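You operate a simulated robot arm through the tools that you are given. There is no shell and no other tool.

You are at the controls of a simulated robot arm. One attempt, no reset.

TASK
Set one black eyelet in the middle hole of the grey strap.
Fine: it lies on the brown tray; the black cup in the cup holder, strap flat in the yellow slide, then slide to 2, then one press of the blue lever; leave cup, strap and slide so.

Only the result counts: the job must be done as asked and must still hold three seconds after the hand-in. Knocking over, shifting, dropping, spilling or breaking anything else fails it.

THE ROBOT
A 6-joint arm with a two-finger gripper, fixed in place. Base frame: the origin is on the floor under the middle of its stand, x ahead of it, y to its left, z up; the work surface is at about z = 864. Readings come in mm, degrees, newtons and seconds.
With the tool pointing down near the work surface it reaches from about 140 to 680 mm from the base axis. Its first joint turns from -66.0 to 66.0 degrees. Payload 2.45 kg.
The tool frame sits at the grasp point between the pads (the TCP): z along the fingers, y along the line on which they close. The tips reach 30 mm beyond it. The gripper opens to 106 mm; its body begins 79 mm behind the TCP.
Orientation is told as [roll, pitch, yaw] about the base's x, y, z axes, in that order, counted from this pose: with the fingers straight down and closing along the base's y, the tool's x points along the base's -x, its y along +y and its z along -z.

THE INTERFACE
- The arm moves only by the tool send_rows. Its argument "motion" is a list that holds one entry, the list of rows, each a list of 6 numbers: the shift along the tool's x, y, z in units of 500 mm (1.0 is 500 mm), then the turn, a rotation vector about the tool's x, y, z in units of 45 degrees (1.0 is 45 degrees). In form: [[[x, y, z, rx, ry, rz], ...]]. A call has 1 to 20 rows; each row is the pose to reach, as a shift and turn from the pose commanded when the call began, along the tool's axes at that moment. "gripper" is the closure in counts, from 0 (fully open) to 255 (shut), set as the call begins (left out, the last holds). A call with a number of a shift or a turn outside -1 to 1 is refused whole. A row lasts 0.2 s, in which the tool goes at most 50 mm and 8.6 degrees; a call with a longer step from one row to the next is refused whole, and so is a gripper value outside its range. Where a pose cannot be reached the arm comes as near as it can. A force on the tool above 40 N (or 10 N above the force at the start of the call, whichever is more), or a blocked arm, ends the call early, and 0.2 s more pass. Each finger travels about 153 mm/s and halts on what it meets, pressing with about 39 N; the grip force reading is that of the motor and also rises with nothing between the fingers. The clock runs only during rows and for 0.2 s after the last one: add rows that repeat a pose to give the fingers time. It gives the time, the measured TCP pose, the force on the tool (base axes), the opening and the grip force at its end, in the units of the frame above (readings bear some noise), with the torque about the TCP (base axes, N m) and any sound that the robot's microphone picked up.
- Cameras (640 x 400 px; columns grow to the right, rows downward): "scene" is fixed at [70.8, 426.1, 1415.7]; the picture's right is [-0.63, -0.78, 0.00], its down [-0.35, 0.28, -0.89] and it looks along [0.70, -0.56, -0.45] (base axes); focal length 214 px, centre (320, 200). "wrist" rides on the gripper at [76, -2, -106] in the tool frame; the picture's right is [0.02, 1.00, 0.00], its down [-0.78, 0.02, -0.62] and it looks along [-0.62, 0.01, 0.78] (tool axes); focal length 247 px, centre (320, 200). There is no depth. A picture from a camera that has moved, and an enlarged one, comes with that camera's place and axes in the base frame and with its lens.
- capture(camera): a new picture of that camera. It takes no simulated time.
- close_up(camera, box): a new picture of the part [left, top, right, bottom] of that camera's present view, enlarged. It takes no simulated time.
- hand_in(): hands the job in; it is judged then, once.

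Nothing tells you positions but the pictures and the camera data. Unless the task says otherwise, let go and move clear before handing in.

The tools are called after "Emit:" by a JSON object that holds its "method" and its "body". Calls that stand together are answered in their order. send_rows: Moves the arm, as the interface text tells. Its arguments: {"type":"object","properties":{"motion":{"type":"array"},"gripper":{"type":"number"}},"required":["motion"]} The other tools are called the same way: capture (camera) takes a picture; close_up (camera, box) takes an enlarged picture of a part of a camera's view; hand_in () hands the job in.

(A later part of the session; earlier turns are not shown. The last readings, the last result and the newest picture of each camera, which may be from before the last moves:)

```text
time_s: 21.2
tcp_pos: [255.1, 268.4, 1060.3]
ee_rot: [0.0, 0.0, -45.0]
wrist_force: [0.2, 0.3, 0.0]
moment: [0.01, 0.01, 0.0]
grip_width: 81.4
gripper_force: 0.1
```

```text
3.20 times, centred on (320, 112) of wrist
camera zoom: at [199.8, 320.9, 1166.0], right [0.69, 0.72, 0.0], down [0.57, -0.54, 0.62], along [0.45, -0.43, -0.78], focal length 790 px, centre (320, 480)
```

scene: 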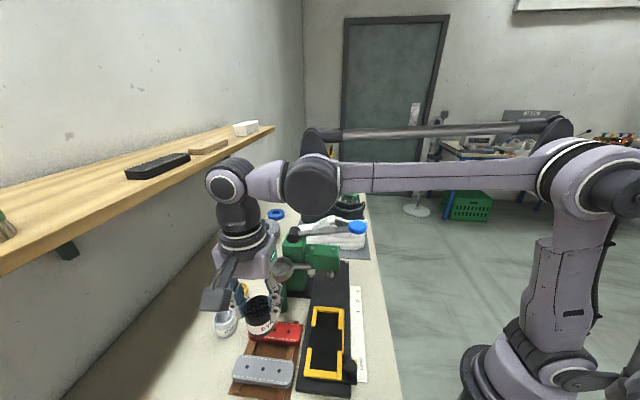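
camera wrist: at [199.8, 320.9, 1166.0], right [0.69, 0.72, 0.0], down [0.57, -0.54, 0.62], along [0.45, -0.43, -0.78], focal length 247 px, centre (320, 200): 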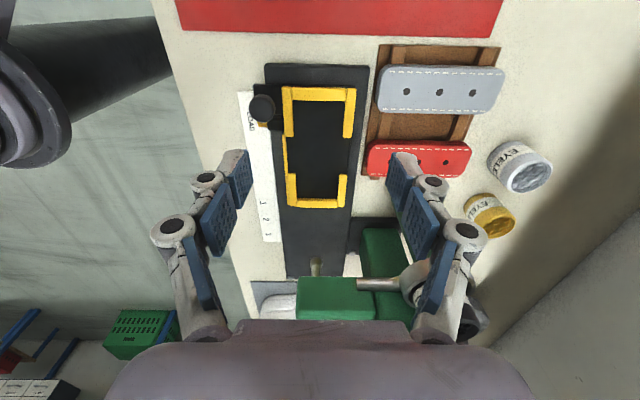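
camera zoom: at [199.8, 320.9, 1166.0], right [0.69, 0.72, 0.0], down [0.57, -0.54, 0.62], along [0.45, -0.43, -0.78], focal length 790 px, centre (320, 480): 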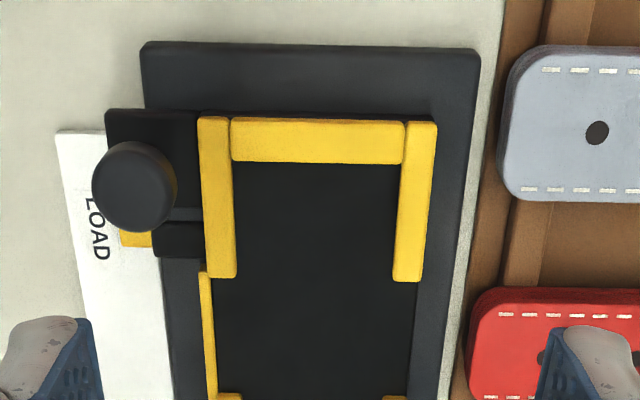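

I have a clear view of the slide at LOAD. I'll enlarge the whole frame to compute its inner opening.

Emit:
{"method": "close_up", "body": {"camera": "wrist", "box": [216, 75, 424, 205]}}

Emit:
{"method": "close_up", "body": {"camera": "wrist", "box": [230, 170, 390, 270]}}

Emit:
{"method": "close_up", "body": {"camera": "wrist", "box": [230, 80, 310, 130]}}

```text
3.08 times, centred on (320, 140) of wrist
camera zoom: at [199.8, 320.9, 1166.0], right [0.69, 0.72, 0.0], down [0.57, -0.54, 0.62], along [0.45, -0.43, -0.78], focal length 760 px, centre (320, 385)
```

zoom: 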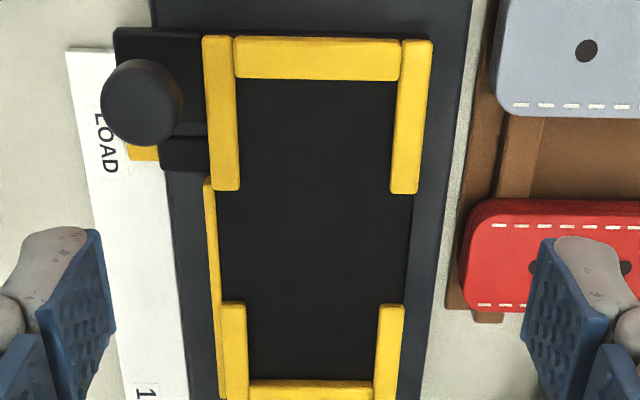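

```text
4.00 times, centred on (310, 220) of wrist
camera zoom: at [199.8, 320.9, 1166.0], right [0.69, 0.72, 0.0], down [0.57, -0.54, 0.62], along [0.45, -0.43, -0.78], focal length 988 px, centre (360, 120)
```

zoom: 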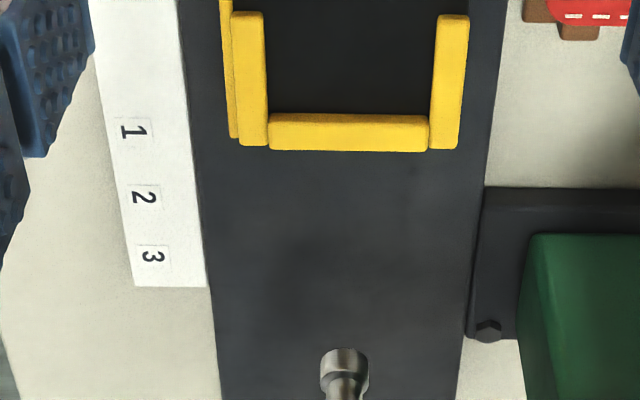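

```text
8.00 times, centred on (270, 105) of wrist
camera zoom: at [199.8, 320.9, 1166.0], right [0.69, 0.72, 0.0], down [0.57, -0.54, 0.62], along [0.45, -0.43, -0.78], focal length 1976 px, centre (720, 960)
```

zoom: 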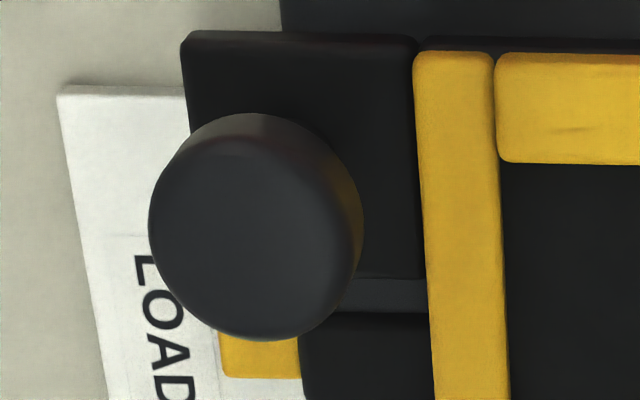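

I get the pocket centre at about (309.7,212.2), with a pocket of roughly 142 × 59 mm and a floor near z ≈ 878. The fingers can pass through the gaps in the middle of its sides. Next I'll go to the strap and turn to yaw +45°.

Emit:
{"method": "send_rows", "body": {"motion": [[[0.002, 0.036, 0.017, 0, 0, -0.143], [0.004, 0.072, 0.034, 0, 0, -0.286], [0.0055, 0.108, 0.051, 0, 0, -0.429], [0.007, 0.144, 0.069, 0, 0, -0.571], [0.009, 0.18, 0.086, 0, 0, -0.714], [0.011, 0.216, 0.103, 0, 0, -0.857], [0.0124, 0.2524, 0.12, 0, 0, -1.0]]]}}

Emit:
{"method": "send_rows", "body": {"motion": [[[0, 0, 0.01, 0, 0, -0.167], [0, 0, 0.02, 0, 0, -0.333], [0, 0, 0.03, 0, 0, -0.5], [0, 0, 0.04, 0, 0, -0.667], [0, 0, 0.06, 0, 0, -0.833], [0, 0, 0.08, 0, 0, -1.0], [0, 0, 0.08, 0, 0, -1.0]]]}}

Emit:
{"method": "capture", "body": {"camera": "wrist"}}

Emit:
{"method": "close_up", "body": {"camera": "wrist", "box": [216, 70, 424, 200]}}

```text
time_s: 22.8
tcp_pos: [340.3, 361.8, 1000.5]
ee_rot: [0.0, 0.0, 0.1]
wrist_force: [0.5, 0.4, -0.1]
moment: [-0.03, 0.02, -0.02]
grip_width: 80.9
gripper_force: 0.0
```

```text
time_s: 24.4
tcp_pos: [339.7, 362.7, 959.6]
ee_rot: [0.0, 0.1, 45.1]
wrist_force: [0.1, -0.2, 0.0]
moment: [-0.01, 0.0, 0.02]
grip_width: 81.2
gripper_force: 0.0
```

```text
taken
camera wrist: at [286.3, 305.9, 1066.0], right [-0.72, 0.69, 0.0], down [0.54, 0.57, 0.62], along [0.43, 0.45, -0.78], focal length 247 px, centre (320, 200)
```

wrist: 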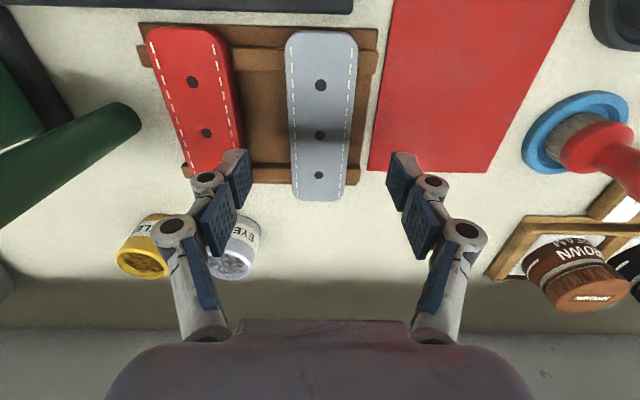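

```text
3.08 times, centred on (320, 135) of wrist
camera zoom: at [286.3, 305.9, 1066.0], right [-0.72, 0.69, 0.0], down [0.54, 0.57, 0.62], along [0.43, 0.45, -0.78], focal length 760 px, centre (320, 400)
```

zoom: 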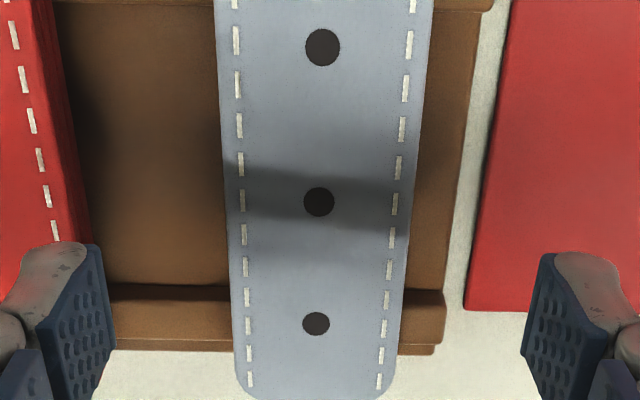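

The middle hole is within about 1.5 mm of the tool axis and the strap is aligned at 45°. I'll narrow the fingers, apply the small correction, and descend to tips at z ≈ 878.

Emit:
{"method": "send_rows", "body": {"motion": [[[-0.002, -0.002, 0, 0, 0, 0], [-0.002, -0.002, 0.03, 0, 0, 0], [-0.002, -0.002, 0.06, 0, 0, 0], [-0.002, -0.002, 0.085, 0, 0, 0], [-0.002, -0.002, 0.085, 0, 0, 0]]], "gripper": 95}}

Emit:
{"method": "capture", "body": {"camera": "wrist"}}

Emit:
{"method": "close_up", "body": {"camera": "wrist", "box": [216, 90, 424, 220]}}

Emit:
{"method": "close_up", "body": {"camera": "scene", "box": [210, 310, 338, 390]}}

```text
time_s: 25.6
tcp_pos: [342.4, 362.0, 916.2]
ee_rot: [-0.1, 0.1, 44.9]
wrist_force: [-0.4, -0.1, 0.1]
moment: [0.01, 0.04, 0.0]
grip_width: 66.4
gripper_force: 0.1
```

```text
taken
camera wrist: at [288.3, 305.5, 1023.4], right [-0.72, 0.69, 0.0], down [0.54, 0.57, 0.62], along [0.43, 0.45, -0.78], focal length 247 px, centre (320, 200)
```

wrist: 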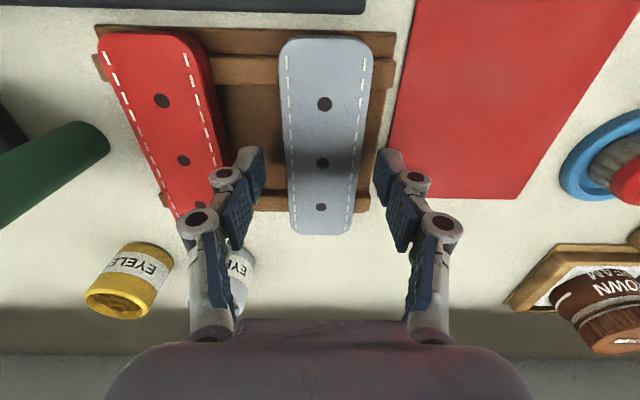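

```text
3.08 times, centred on (320, 155) of wrist
camera zoom: at [288.3, 305.5, 1023.4], right [-0.72, 0.69, 0.0], down [0.54, 0.57, 0.62], along [0.43, 0.45, -0.78], focal length 760 px, centre (320, 338)
```

zoom: 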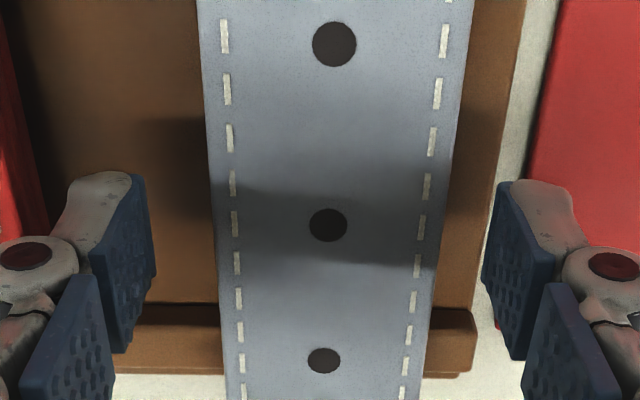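

```text
5.00 times, centred on (274, 350) of scene
camera zoom: at [70.8, 426.0, 1415.7], right [-0.63, -0.78, 0.0], down [-0.35, 0.28, -0.89], along [0.7, -0.56, -0.45], focal length 1072 px, centre (550, -550)
```

zoom: 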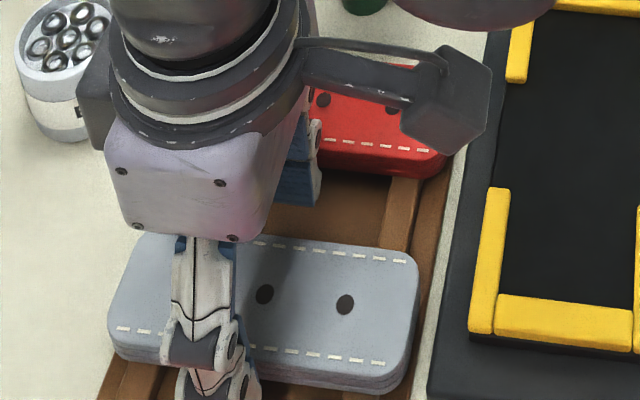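

The fingers straddle the strap with the hole within 1 mm of the tool axis. I'll narrow the opening a bit more for clearance from the red strap, drop the last 8 mm, and then close.

Emit:
{"method": "send_rows", "body": {"motion": [[[0, 0, 0, 0, 0, 0], [0, 0, 0.008, 0, 0, 0], [0, 0, 0.016, 0, 0, 0], [0, 0, 0.016, 0, 0, 0]]], "gripper": 115}}

Emit:
{"method": "close_up", "body": {"camera": "wrist", "box": [216, 90, 424, 220]}}

```text
time_s: 26.6
tcp_pos: [341.9, 363.3, 908.2]
ee_rot: [-0.1, 0.0, 45.1]
wrist_force: [-0.7, 0.5, 0.5]
moment: [-0.01, 0.02, -0.05]
grip_width: 58.1
gripper_force: 0.0
```

```text
3.08 times, centred on (320, 155) of wrist
camera zoom: at [288.3, 305.8, 1015.2], right [-0.72, 0.69, 0.0], down [0.54, 0.57, 0.62], along [0.43, 0.45, -0.78], focal length 760 px, centre (320, 338)
```

zoom: 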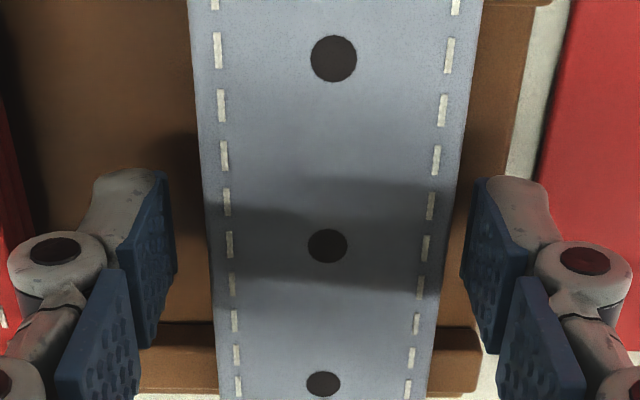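

Clearances look good on both sides. I'll close on the strap.

Emit:
{"method": "send_rows", "body": {"motion": [[[0, 0, 0, 0, 0, 0], [0, 0, 0, 0, 0, 0], [0, 0, 0, 0, 0, 0], [0, 0, 0, 0, 0, 0]]], "gripper": 200}}

Emit:
{"method": "close_up", "body": {"camera": "wrist", "box": [216, 90, 424, 220]}}

```text
time_s: 27.6
tcp_pos: [341.6, 362.4, 909.3]
ee_rot: [0.0, 0.0, 45.0]
wrist_force: [-0.1, 0.6, 0.8]
moment: [0.04, 0.0, -0.02]
grip_width: 44.8
gripper_force: 39.3
```

```text
3.08 times, centred on (320, 155) of wrist
camera zoom: at [288.3, 305.8, 1015.3], right [-0.72, 0.69, 0.0], down [0.54, 0.57, 0.62], along [0.43, 0.45, -0.78], focal length 760 px, centre (320, 338)
```

zoom: 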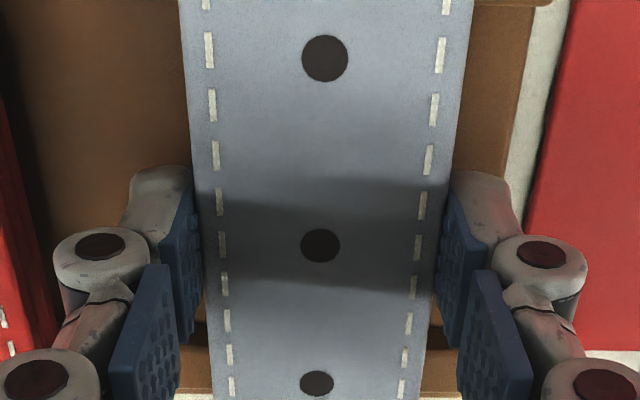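

The strap is gripped (44.8 mm) with the middle hole at the tool axis. I'll lift it straight up, then carry it over the slide while turning 90°.

Emit:
{"method": "send_rows", "body": {"motion": [[[0, 0, -0.03, 0, 0, 0], [0, 0, -0.08, 0, 0, 0], [0, 0, -0.14, 0, 0, 0], [0, 0, -0.16, 0, 0, 0], [0, 0, -0.16, 0, 0, 0]]]}}

Emit:
{"method": "capture", "body": {"camera": "wrist"}}

Emit:
{"method": "close_up", "body": {"camera": "scene", "box": [170, 270, 390, 400]}}

```text
time_s: 28.8
tcp_pos: [341.6, 362.4, 989.6]
ee_rot: [0.0, 0.0, 45.1]
wrist_force: [-0.4, 0.8, -0.5]
moment: [-0.01, 0.01, 0.02]
grip_width: 45.1
gripper_force: 38.8
```

```text
taken
camera wrist: at [287.6, 306.2, 1095.8], right [-0.72, 0.69, 0.0], down [0.54, 0.57, 0.62], along [0.43, 0.45, -0.78], focal length 247 px, centre (320, 200)
```

wrist: 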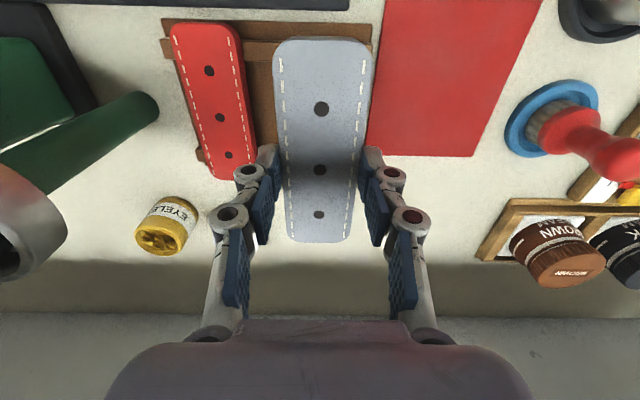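

```text
2.91 times, centred on (280, 335) of scene
camera zoom: at [70.8, 426.1, 1415.7], right [-0.63, -0.78, 0.0], down [-0.35, 0.28, -0.89], along [0.7, -0.56, -0.45], focal length 624 px, centre (436, -193)
```

zoom: 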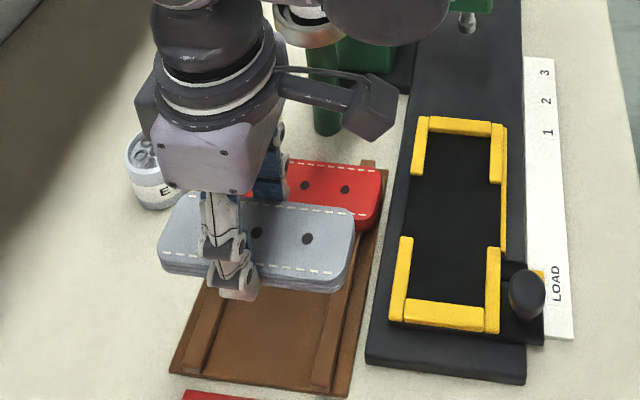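

The strap is lifted cleanly and the tray and red strap are undisturbed. I'll carry it over to the slide and rotate.

Emit:
{"method": "send_rows", "body": {"motion": [[[0.037, -0.024, 0, 0, 0, 0.143], [0.074, -0.048, 0, 0, 0, 0.286], [0.11, -0.072, 0, 0, 0, 0.429], [0.147, -0.096, 0, 0, 0, 0.571], [0.184, -0.119, 0, 0, 0, 0.714], [0.221, -0.143, 0, 0, 0, 0.857], [0.2576, -0.1672, 0, 0, 0, 1.0], [0.2576, -0.1672, 0, 0, 0, 1.0]]]}}

Emit:
{"method": "send_rows", "body": {"motion": [[[0, 0, 0, 0, 0, 0.167], [0, 0, 0, 0, 0, 0.333], [0, 0, 0, 0, 0, 0.5], [0, 0, 0, 0, 0, 0.667], [0, 0, 0, 0, 0, 0.833], [0, 0, 0, 0, 0, 1.0], [0, 0, 0, 0, 0, 1.0]]]}}

Emit:
{"method": "capture", "body": {"camera": "wrist"}}

Emit:
{"method": "close_up", "body": {"camera": "wrist", "box": [216, 20, 424, 150]}}

Emit:
{"method": "close_up", "body": {"camera": "scene", "box": [170, 270, 390, 400]}}

```text
time_s: 30.6
tcp_pos: [309.3, 211.8, 987.7]
ee_rot: [0.1, 0.0, -0.1]
wrist_force: [0.5, 0.6, 0.8]
moment: [0.01, 0.02, 0.02]
grip_width: 44.8
gripper_force: 39.0
```

```text
time_s: 32.2
tcp_pos: [308.6, 212.5, 989.7]
ee_rot: [0.0, -0.1, -45.1]
wrist_force: [0.2, 0.3, -0.8]
moment: [-0.01, -0.01, -0.04]
grip_width: 45.0
gripper_force: 39.1
```

```text
taken
camera wrist: at [253.8, 263.9, 1095.4], right [0.69, 0.72, 0.0], down [0.56, -0.54, 0.62], along [0.45, -0.43, -0.78], focal length 247 px, centre (320, 200)
```

wrist: 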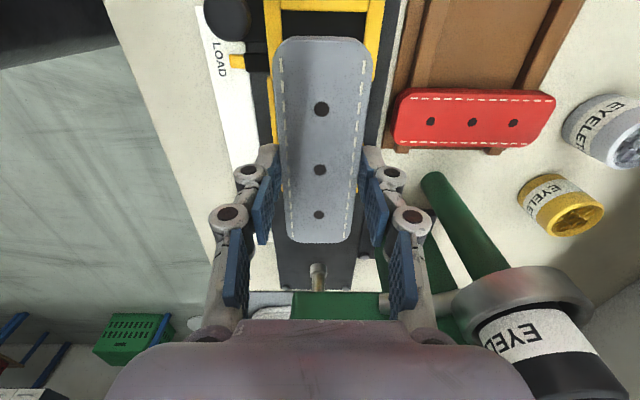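

```text
3.08 times, centred on (320, 85) of wrist
camera zoom: at [253.8, 263.9, 1095.4], right [0.69, 0.72, 0.0], down [0.56, -0.54, 0.62], along [0.45, -0.43, -0.78], focal length 760 px, centre (320, 554)
```

zoom: 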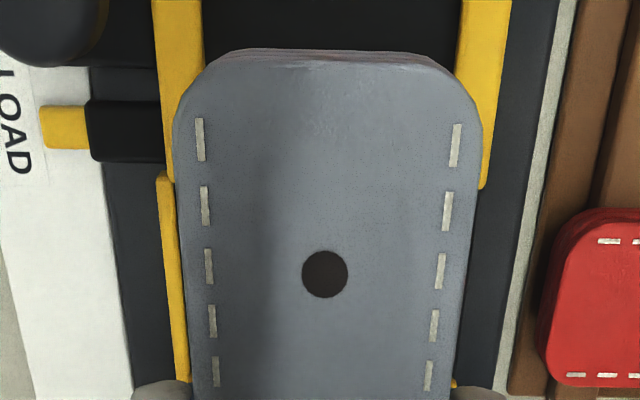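

```text
2.91 times, centred on (280, 335) of scene
camera zoom: at [70.8, 426.1, 1415.7], right [-0.63, -0.78, 0.0], down [-0.35, 0.28, -0.89], along [0.7, -0.56, -0.45], focal length 624 px, centre (436, -193)
```

zoom: 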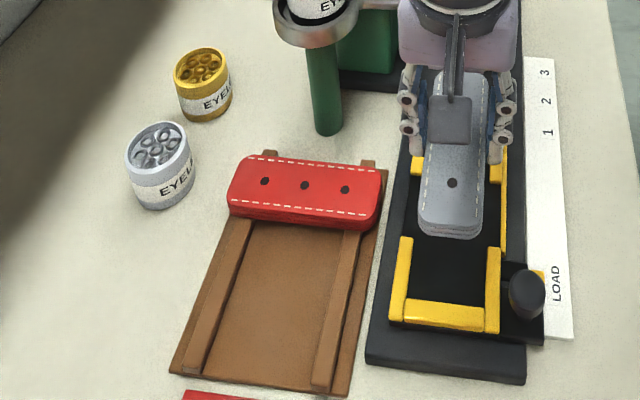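

The strap hovers above the pocket with the right orientation. I'll make a 1 mm correction and descend until the strap is just above the yellow bars, then check.

Emit:
{"method": "send_rows", "body": {"motion": [[[-0.002, 0.0016, 0.02, 0, 0, 0], [-0.002, 0.0016, 0.07, 0, 0, 0], [-0.002, 0.0016, 0.11, 0, 0, 0], [-0.002, 0.0016, 0.134, 0, 0, 0], [-0.002, 0.0016, 0.134, 0, 0, 0]]]}}

Emit:
{"method": "capture", "body": {"camera": "wrist"}}

Emit:
{"method": "close_up", "body": {"camera": "wrist", "box": [200, 20, 440, 170]}}

Emit:
{"method": "close_up", "body": {"camera": "scene", "box": [270, 290, 398, 370]}}

```text
time_s: 33.4
tcp_pos: [311.2, 211.5, 921.5]
ee_rot: [-0.1, -0.1, -44.9]
wrist_force: [-0.2, -0.8, -0.9]
moment: [0.0, -0.03, -0.01]
grip_width: 45.0
gripper_force: 39.3
```

```text
taken
camera wrist: at [254.9, 263.6, 1028.3], right [0.69, 0.72, 0.0], down [0.57, -0.54, 0.62], along [0.45, -0.43, -0.78], focal length 247 px, centre (320, 200)
```

wrist: 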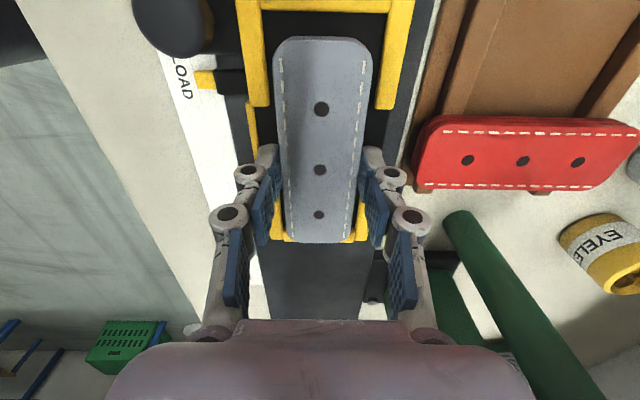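

```text
2.67 times, centred on (320, 95) of wrist
camera zoom: at [254.9, 263.6, 1028.3], right [0.69, 0.72, 0.0], down [0.57, -0.54, 0.62], along [0.45, -0.43, -0.78], focal length 659 px, centre (320, 480)
```

zoom: 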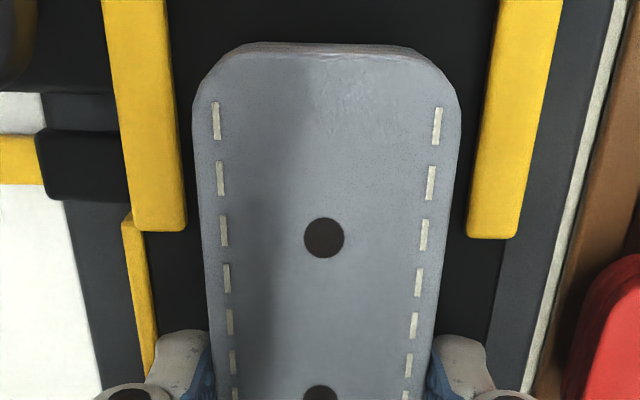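

```text
5.00 times, centred on (334, 330) of scene
camera zoom: at [70.8, 426.1, 1415.7], right [-0.63, -0.78, 0.0], down [-0.35, 0.28, -0.89], along [0.7, -0.56, -0.45], focal length 1072 px, centre (250, -450)
```

zoom: 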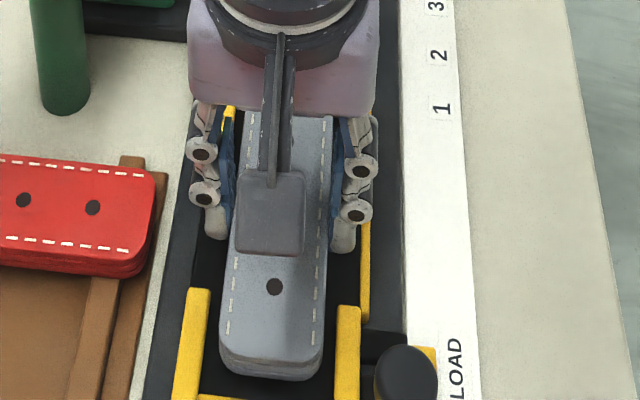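

The strap is centred in the pocket within about 1 mm in both directions. I'll lower it the last ~11 mm slowly, watching for contact.

Emit:
{"method": "send_rows", "body": {"motion": [[[0, 0, 0.008, 0, 0, 0], [0, 0, 0.014, 0, 0, 0], [0, 0, 0.018, 0, 0, 0], [0, 0, 0.018, 0, 0, 0]]]}}

Emit:
{"method": "close_up", "body": {"camera": "wrist", "box": [200, 0, 440, 150]}}

Emit:
{"method": "close_up", "body": {"camera": "scene", "box": [290, 330, 370, 380]}}

```text
time_s: 34.4
tcp_pos: [311.0, 211.9, 914.0]
ee_rot: [0.0, 0.0, -44.9]
wrist_force: [-0.3, 0.8, 37.4]
moment: [0.02, 0.03, 0.0]
grip_width: 45.0
gripper_force: 38.9
```

```text
2.67 times, centred on (320, 75) of wrist
camera zoom: at [254.7, 263.3, 1020.0], right [0.69, 0.72, 0.0], down [0.57, -0.54, 0.62], along [0.45, -0.43, -0.78], focal length 659 px, centre (320, 533)
```

zoom: 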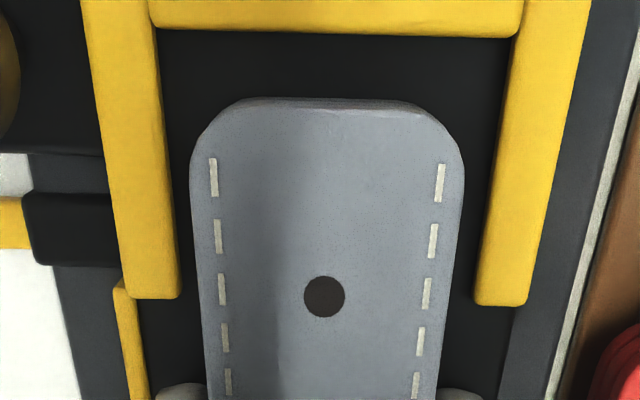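

```text
8.00 times, centred on (330, 355) of scene
camera zoom: at [70.4, 425.8, 1415.8], right [-0.63, -0.78, 0.0], down [-0.35, 0.28, -0.89], along [0.7, -0.56, -0.45], focal length 1716 px, centre (240, -1040)
```

zoom: 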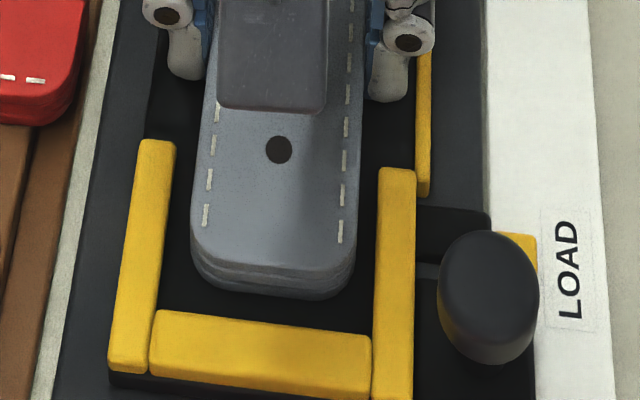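

The strap touched the pocket floor with 37 N. I'll ease off the pressure slightly, then open the fingers a little to release it.

Emit:
{"method": "send_rows", "body": {"motion": [[[0, 0, -0.002, 0, 0, 0], [0, 0, -0.002, 0, 0, 0]]]}}

Emit:
{"method": "send_rows", "body": {"motion": [[[0, 0, 0, 0, 0, 0], [0, 0, 0, 0, 0, 0], [0, 0, 0, 0, 0, 0]]], "gripper": 115}}

Emit:
{"method": "capture", "body": {"camera": "wrist"}}

Emit:
{"method": "close_up", "body": {"camera": "scene", "box": [280, 300, 376, 360]}}

```text
time_s: 35.0
tcp_pos: [310.3, 212.1, 914.3]
ee_rot: [0.0, 0.0, -45.0]
wrist_force: [0.6, 0.8, 10.7]
moment: [0.05, -0.01, -0.03]
grip_width: 44.9
gripper_force: 38.7
```

```text
time_s: 35.8
tcp_pos: [310.5, 211.5, 914.3]
ee_rot: [0.0, 0.0, -45.0]
wrist_force: [0.8, -0.5, -0.5]
moment: [-0.01, -0.01, 0.01]
grip_width: 58.2
gripper_force: 0.1
```

```text
taken
camera wrist: at [255.0, 263.3, 1020.3], right [0.69, 0.72, 0.0], down [0.57, -0.54, 0.62], along [0.45, -0.43, -0.78], focal length 247 px, centre (320, 200)
```

wrist: 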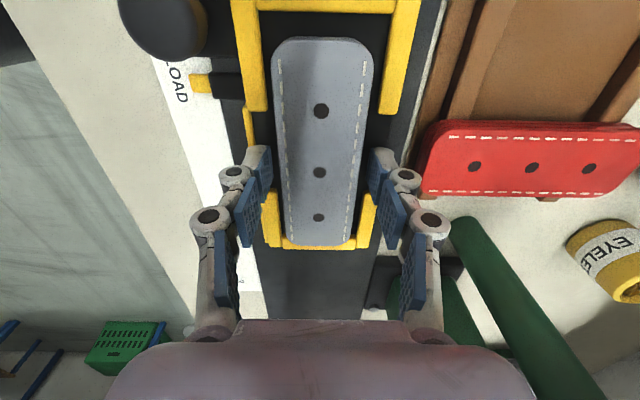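

```text
6.67 times, centred on (328, 330) of scene
camera zoom: at [70.8, 426.0, 1415.7], right [-0.63, -0.78, 0.0], down [-0.35, 0.28, -0.89], along [0.7, -0.56, -0.45], focal length 1430 px, centre (267, -667)
```

zoom: 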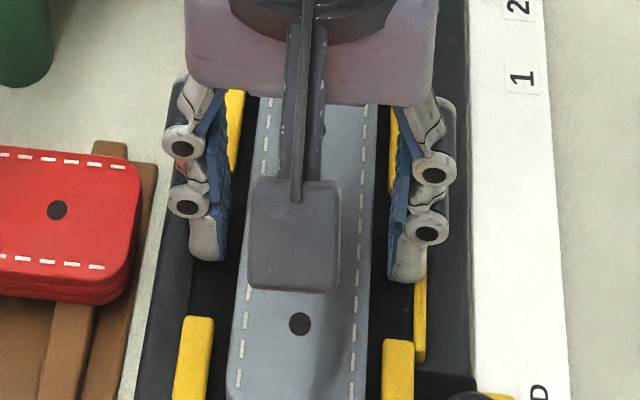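

The strap is released in the pocket. I'll rise straight up and view the pocket from above.

Emit:
{"method": "send_rows", "body": {"motion": [[[0, 0, -0.03, 0, 0, 0], [0, 0, -0.1, 0, 0, 0], [0, 0, -0.18, 0, 0, 0], [0.04, 0, -0.26, 0, 0, 0], [0.1, 0, -0.3, 0, 0, 0], [0.1, 0, -0.3, 0, 0, 0]]]}}

Emit:
{"method": "capture", "body": {"camera": "wrist"}}

Emit:
{"method": "close_up", "body": {"camera": "wrist", "box": [216, 70, 424, 200]}}

Emit:
{"method": "close_up", "body": {"camera": "scene", "box": [280, 295, 400, 370]}}

```text
time_s: 37.2
tcp_pos: [276.2, 246.9, 1066.1]
ee_rot: [0.0, 0.0, -45.0]
wrist_force: [0.1, 0.0, -0.7]
moment: [0.0, 0.01, -0.02]
grip_width: 58.0
gripper_force: 0.3
```

```text
taken
camera wrist: at [218.7, 299.2, 1171.0], right [0.69, 0.72, 0.0], down [0.57, -0.54, 0.62], along [0.45, -0.43, -0.78], focal length 247 px, centre (320, 200)
```

wrist: 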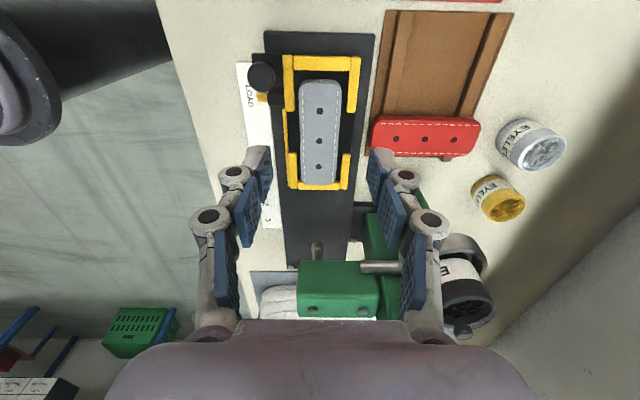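

```text
3.08 times, centred on (320, 135) of wrist
camera zoom: at [218.7, 299.2, 1171.0], right [0.69, 0.72, 0.0], down [0.57, -0.54, 0.62], along [0.45, -0.43, -0.78], focal length 760 px, centre (320, 400)
```

zoom: 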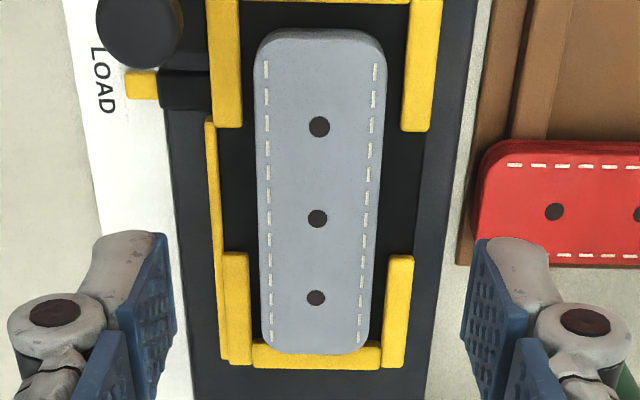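

```text
5.33 times, centred on (340, 332) of scene
camera zoom: at [70.8, 426.1, 1415.7], right [-0.63, -0.78, 0.0], down [-0.35, 0.28, -0.89], along [0.7, -0.56, -0.45], focal length 1144 px, centre (213, -507)
```

zoom: 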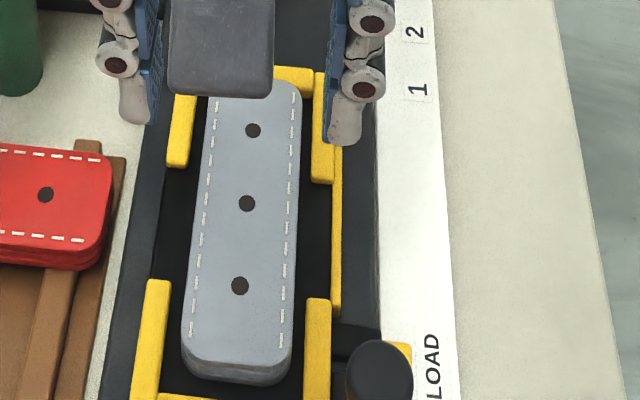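

The strap lies flat in the pocket. I'll zoom in on both pocket ends to check that the strap is centred lengthwise.

Emit:
{"method": "close_up", "body": {"camera": "wrist", "box": [272, 45, 368, 105]}}

Emit:
{"method": "close_up", "body": {"camera": "wrist", "box": [272, 135, 368, 195]}}

Emit:
{"method": "close_up", "body": {"camera": "wrist", "box": [272, 195, 400, 275]}}

```text
6.67 times, centred on (320, 75) of wrist
camera zoom: at [218.7, 299.2, 1171.0], right [0.69, 0.72, 0.0], down [0.57, -0.54, 0.62], along [0.45, -0.43, -0.78], focal length 1646 px, centre (320, 1033)
```

zoom: 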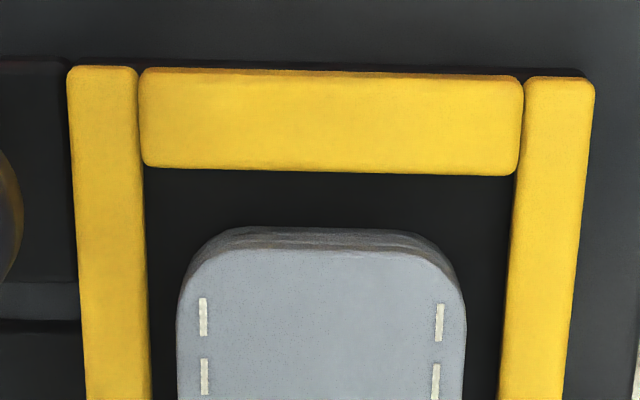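

```text
6.67 times, centred on (320, 165) of wrist
camera zoom: at [218.7, 299.2, 1171.0], right [0.69, 0.72, 0.0], down [0.57, -0.54, 0.62], along [0.45, -0.43, -0.78], focal length 1646 px, centre (320, 433)
```

zoom: 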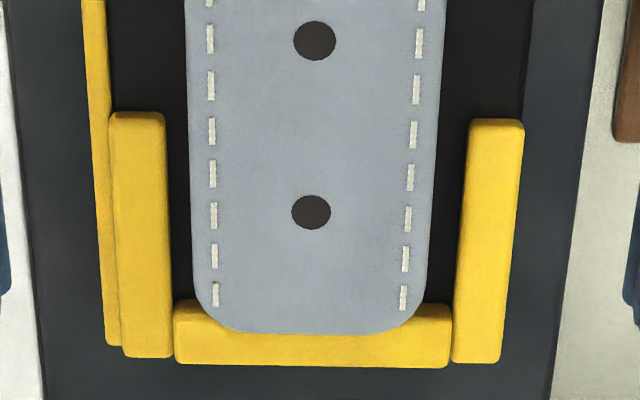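

```text
5.00 times, centred on (336, 235) of wrist
camera zoom: at [218.7, 299.2, 1171.0], right [0.69, 0.72, 0.0], down [0.57, -0.54, 0.62], along [0.45, -0.43, -0.78], focal length 1235 px, centre (240, 25)
```

zoom: 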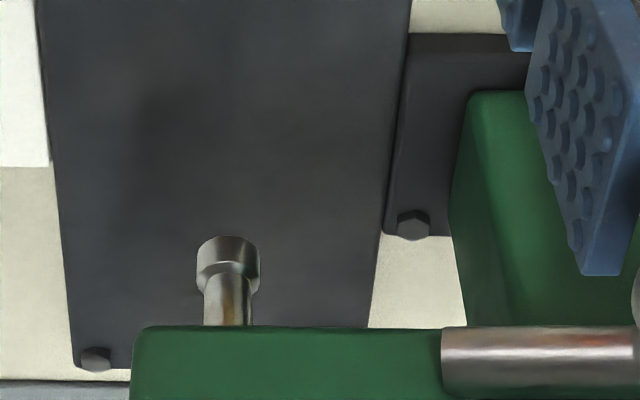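

Measuring both ends, the gap is about 9 mm at the LOAD end and 3 mm at the punch end. The strap is therefore ~3 mm too far toward the punch. I'll go back down to the same pose, re-grip and nudge it to the middle of the pocket.

Emit:
{"method": "send_rows", "body": {"motion": [[[-0.06, 0, 0.05, 0, 0, 0], [-0.1, 0, 0.12, 0, 0, 0], [-0.1, 0, 0.2, 0, 0, 0], [-0.1, 0, 0.26, 0, 0, 0], [-0.1, 0, 0.29, 0, 0, 0], [-0.1, 0, 0.298, 0, 0, 0], [-0.1, 0, 0.298, 0, 0, 0]]]}}

Emit:
{"method": "send_rows", "body": {"motion": [[[0, 0, 0, 0, 0, 0], [0, 0, 0, 0, 0, 0], [0, 0, 0, 0, 0, 0]]], "gripper": 200}}

Emit:
{"method": "close_up", "body": {"camera": "wrist", "box": [200, 0, 440, 150]}}

```text
time_s: 38.8
tcp_pos: [309.1, 211.3, 915.2]
ee_rot: [-0.1, 0.0, -44.9]
wrist_force: [-0.5, -0.1, -0.2]
moment: [-0.03, 0.0, -0.01]
grip_width: 58.1
gripper_force: 0.1
```

```text
time_s: 39.6
tcp_pos: [309.7, 211.2, 915.5]
ee_rot: [0.0, 0.1, -45.0]
wrist_force: [-1.1, -0.3, 5.0]
moment: [-0.02, 0.01, -0.01]
grip_width: 45.1
gripper_force: 38.9
```

```text
2.67 times, centred on (320, 75) of wrist
camera zoom: at [254.8, 263.4, 1021.6], right [0.69, 0.72, 0.0], down [0.57, -0.54, 0.62], along [0.45, -0.43, -0.78], focal length 659 px, centre (320, 533)
```

zoom: 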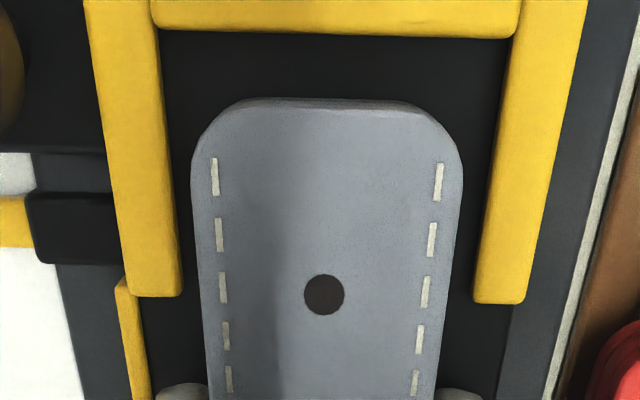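

Re-gripped. I'll lift 3 mm, shift 3 mm toward LOAD and 1 mm sideways, then set it down again.

Emit:
{"method": "send_rows", "body": {"motion": [[[0, 0, -0.006, 0, 0, 0], [0.003, 0.001, -0.006, 0, 0, 0], [0.006, 0.002, -0.006, 0, 0, 0], [0.006, 0.002, -0.006, 0, 0, 0], [0.006, 0.002, -0.001, 0, 0, 0], [0.006, 0.002, 0.001, 0, 0, 0], [0.006, 0.002, 0.001, 0, 0, 0]]]}}

Emit:
{"method": "close_up", "body": {"camera": "wrist", "box": [200, 0, 440, 150]}}

```text
time_s: 41.2
tcp_pos: [309.7, 214.9, 914.8]
ee_rot: [0.0, 0.0, -45.0]
wrist_force: [-0.2, -1.1, 12.8]
moment: [-0.04, -0.02, -0.01]
grip_width: 44.8
gripper_force: 39.2
```

```text
2.67 times, centred on (320, 75) of wrist
camera zoom: at [253.7, 266.4, 1021.5], right [0.69, 0.72, 0.0], down [0.57, -0.54, 0.62], along [0.45, -0.43, -0.78], focal length 659 px, centre (320, 533)
```

zoom: 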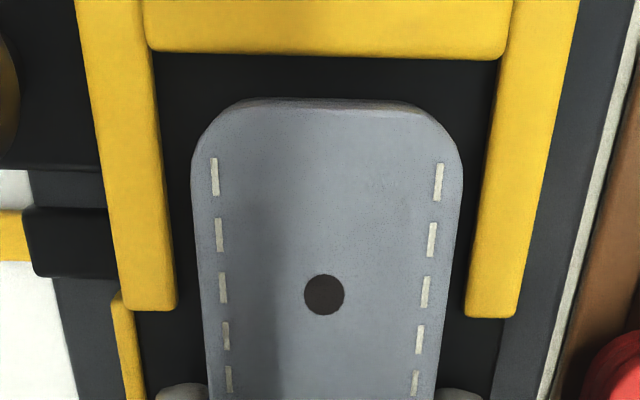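

The strap is seated with 13 N contact and is centred sideways. Releasing and retracting again.

Emit:
{"method": "send_rows", "body": {"motion": [[[0, 0, -0.001, 0, 0, 0], [0, 0, -0.001, 0, 0, 0], [0, 0, -0.001, 0, 0, 0]]], "gripper": 115}}

Emit:
{"method": "send_rows", "body": {"motion": [[[0, 0, -0.03, 0, 0, 0], [0, 0, -0.1, 0, 0, 0], [0, 0, -0.18, 0, 0, 0], [0.04, 0, -0.26, 0, 0, 0], [0.1, 0, -0.3, 0, 0, 0], [0.1, 0, -0.3, 0, 0, 0]]]}}

Emit:
{"method": "close_up", "body": {"camera": "wrist", "box": [272, 45, 368, 105]}}

Emit:
{"method": "close_up", "body": {"camera": "wrist", "box": [272, 135, 368, 195]}}

Emit:
{"method": "close_up", "body": {"camera": "wrist", "box": [220, 45, 316, 105]}}

```text
time_s: 42.0
tcp_pos: [309.4, 213.7, 915.3]
ee_rot: [0.0, 0.1, -45.0]
wrist_force: [-0.2, -0.8, -0.3]
moment: [0.04, 0.02, 0.01]
grip_width: 57.8
gripper_force: 0.0
```

```text
time_s: 43.4
tcp_pos: [273.6, 248.5, 1064.9]
ee_rot: [0.0, 0.0, -45.0]
wrist_force: [0.4, -0.2, 0.2]
moment: [0.01, -0.03, -0.02]
grip_width: 58.0
gripper_force: 0.1
```

```text
6.67 times, centred on (320, 75) of wrist
camera zoom: at [217.6, 300.7, 1171.3], right [0.69, 0.72, 0.0], down [0.57, -0.54, 0.62], along [0.45, -0.43, -0.78], focal length 1646 px, centre (320, 1033)
```

zoom: 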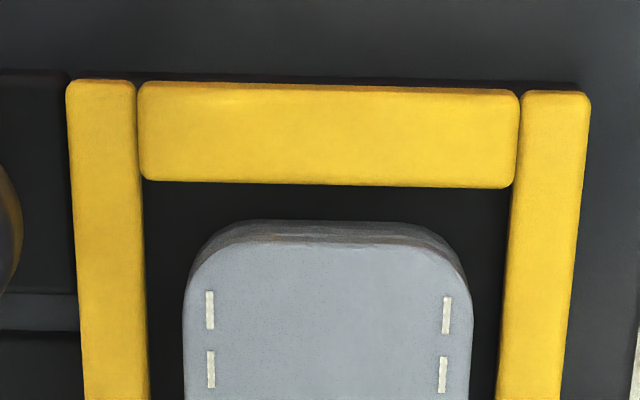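

```text
6.67 times, centred on (320, 165) of wrist
camera zoom: at [217.6, 300.7, 1171.3], right [0.69, 0.72, 0.0], down [0.57, -0.54, 0.62], along [0.45, -0.43, -0.78], focal length 1646 px, centre (320, 433)
```

zoom: 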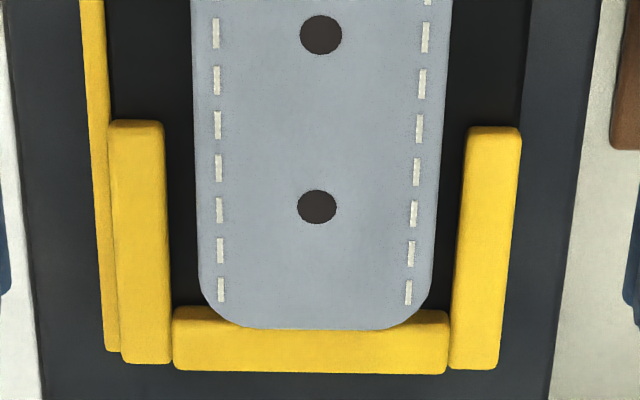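

```text
6.67 times, centred on (268, 75) of wrist
camera zoom: at [217.6, 300.7, 1171.3], right [0.69, 0.72, 0.0], down [0.57, -0.54, 0.62], along [0.45, -0.43, -0.78], focal length 1646 px, centre (667, 1033)
```

zoom: 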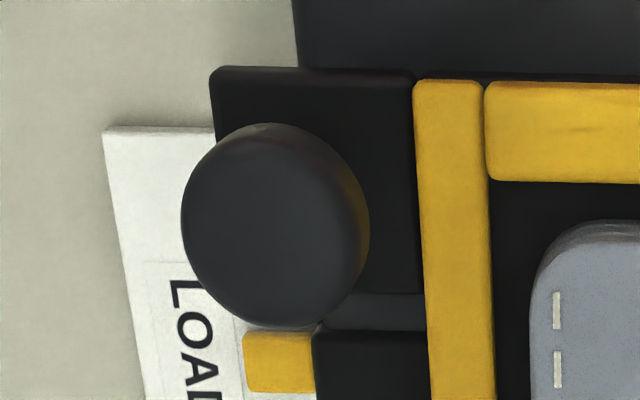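

The gaps are now about 5.6 and 5.9 mm, so the strap is well centred. Next is the slide. Its knob is near (219.6,221.5) with its top at z ≈ 917, and I'll push it from behind with closed fingers, which keeps the palm clear of the press head. I'll move behind the knob first.

Emit:
{"method": "send_rows", "body": {"motion": [[[0.03, -0.029, 0.03, 0, 0, 0], [0.06, -0.058, 0.07, 0, 0, 0], [0.09, -0.087, 0.11, 0, 0, 0], [0.118, -0.1146, 0.15, 0, 0, 0], [0.118, -0.1146, 0.17, 0, 0, 0], [0.118, -0.1146, 0.17, 0, 0, 0]]], "gripper": 255}}

Emit:
{"method": "capture", "body": {"camera": "wrist"}}

Emit:
{"method": "close_up", "body": {"camera": "wrist", "box": [216, 70, 424, 200]}}

Emit:
{"method": "close_up", "body": {"camera": "scene", "box": [280, 300, 440, 400]}}

```text
time_s: 44.8
tcp_pos: [191.1, 250.4, 980.0]
ee_rot: [-0.1, 0.0, -45.0]
wrist_force: [0.7, 0.0, -0.7]
moment: [0.0, 0.04, -0.01]
grip_width: 0.0
gripper_force: 28.6
```

```text
taken
camera wrist: at [135.8, 302.3, 1087.0], right [0.69, 0.72, 0.0], down [0.57, -0.54, 0.62], along [0.45, -0.43, -0.78], focal length 247 px, centre (320, 200)
```

wrist: 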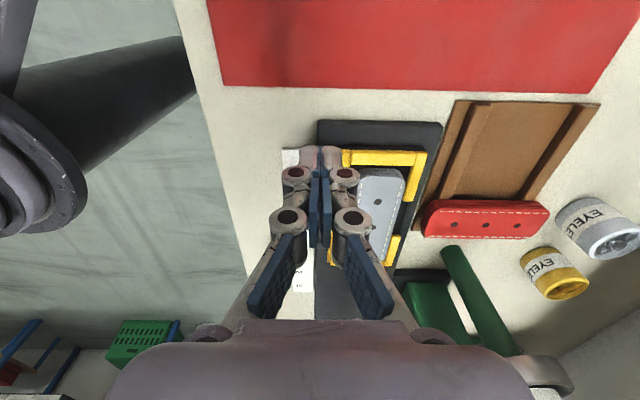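

```text
3.08 times, centred on (320, 135) of wrist
camera zoom: at [135.8, 302.3, 1087.0], right [0.69, 0.72, 0.0], down [0.57, -0.54, 0.62], along [0.45, -0.43, -0.78], focal length 760 px, centre (320, 400)
```

zoom: 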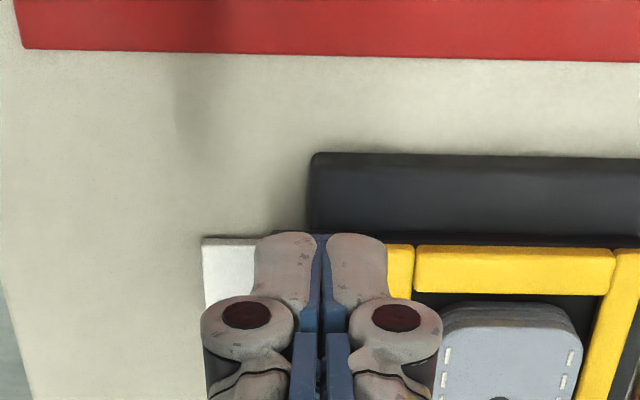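

```text
4.00 times, centred on (360, 350) of scene
camera zoom: at [70.8, 426.0, 1415.7], right [-0.63, -0.78, 0.0], down [-0.35, 0.28, -0.89], along [0.7, -0.56, -0.45], focal length 858 px, centre (160, -400)
```

zoom: 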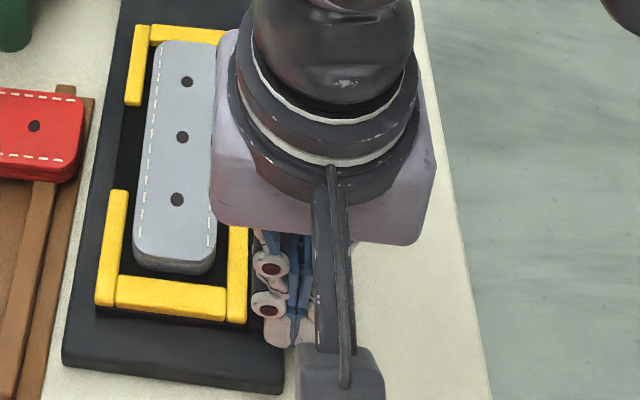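

The closed fingers line up with the knob, which is about 40 mm ahead of them. I'll descend to tips at z ≈ 890 behind it, then push forward slowly while watching the force.

Emit:
{"method": "send_rows", "body": {"motion": [[[0, 0, 0.04, 0, 0, 0], [0, 0, 0.08, 0, 0, 0], [0, 0, 0.11, 0, 0, 0], [0, 0, 0.12, 0, 0, 0], [0, 0, 0.12, 0, 0, 0]]]}}

Emit:
{"method": "capture", "body": {"camera": "wrist"}}

Emit:
{"method": "close_up", "body": {"camera": "scene", "box": [300, 325, 420, 400]}}

```text
time_s: 46.0
tcp_pos: [192.4, 249.6, 920.4]
ee_rot: [0.0, 0.0, -45.1]
wrist_force: [-0.4, 0.1, 0.1]
moment: [-0.01, 0.0, 0.02]
grip_width: 0.0
gripper_force: 28.3
```

```text
taken
camera wrist: at [136.0, 302.4, 1026.5], right [0.69, 0.72, 0.0], down [0.57, -0.54, 0.62], along [0.45, -0.43, -0.78], focal length 247 px, centre (320, 200)
```

wrist: 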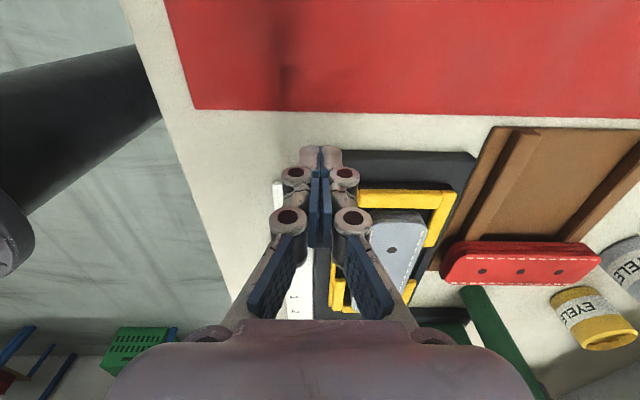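

```text
5.33 times, centred on (360, 362) of scene
camera zoom: at [70.8, 426.0, 1415.7], right [-0.63, -0.78, 0.0], down [-0.35, 0.28, -0.89], along [0.7, -0.56, -0.45], focal length 1144 px, centre (107, -667)
```

zoom: 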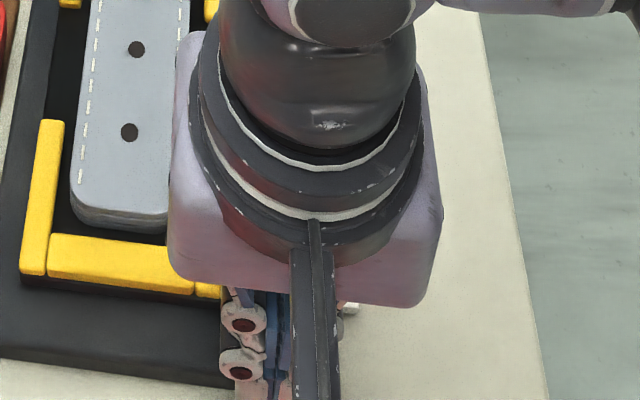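

The fingers are down behind the knob. I'll advance 30 mm first to make contact and see the pushing force.

Emit:
{"method": "send_rows", "body": {"motion": [[[-0.012, 0, 0, 0, 0, 0], [-0.024, 0, 0, 0, 0, 0], [-0.036, 0, 0, 0, 0, 0], [-0.048, 0, 0, 0, 0, 0], [-0.06, 0, 0, 0, 0, 0]]]}}

Emit:
{"method": "capture", "body": {"camera": "wrist"}}

Emit:
{"method": "close_up", "body": {"camera": "scene", "box": [280, 300, 440, 400]}}

```text
time_s: 47.2
tcp_pos: [213.6, 230.6, 920.6]
ee_rot: [0.0, -0.1, -45.0]
wrist_force: [-0.1, 0.5, 0.9]
moment: [0.01, 0.0, 0.0]
grip_width: 0.0
gripper_force: 28.9
```

```text
taken
camera wrist: at [157.4, 281.7, 1026.4], right [0.69, 0.72, 0.0], down [0.57, -0.54, 0.62], along [0.45, -0.43, -0.78], focal length 247 px, centre (320, 200)
```

wrist: 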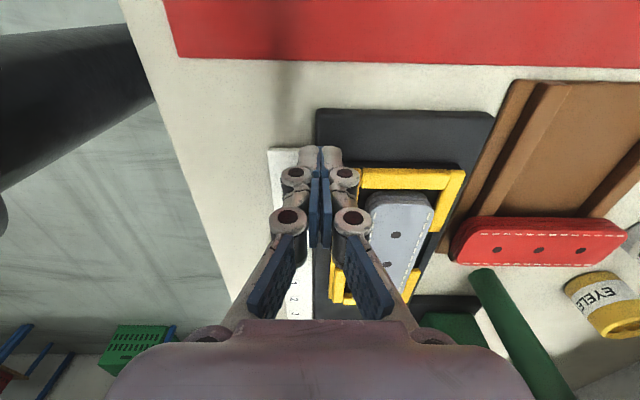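

```text
4.00 times, centred on (360, 350) of scene
camera zoom: at [70.8, 426.1, 1415.7], right [-0.63, -0.78, 0.0], down [-0.35, 0.28, -0.89], along [0.7, -0.56, -0.45], focal length 858 px, centre (160, -400)
```

zoom: 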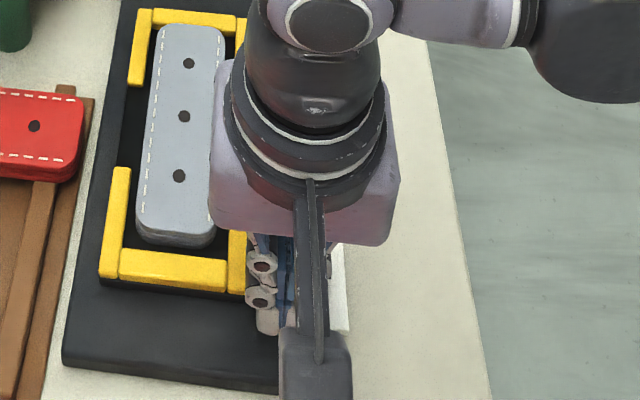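

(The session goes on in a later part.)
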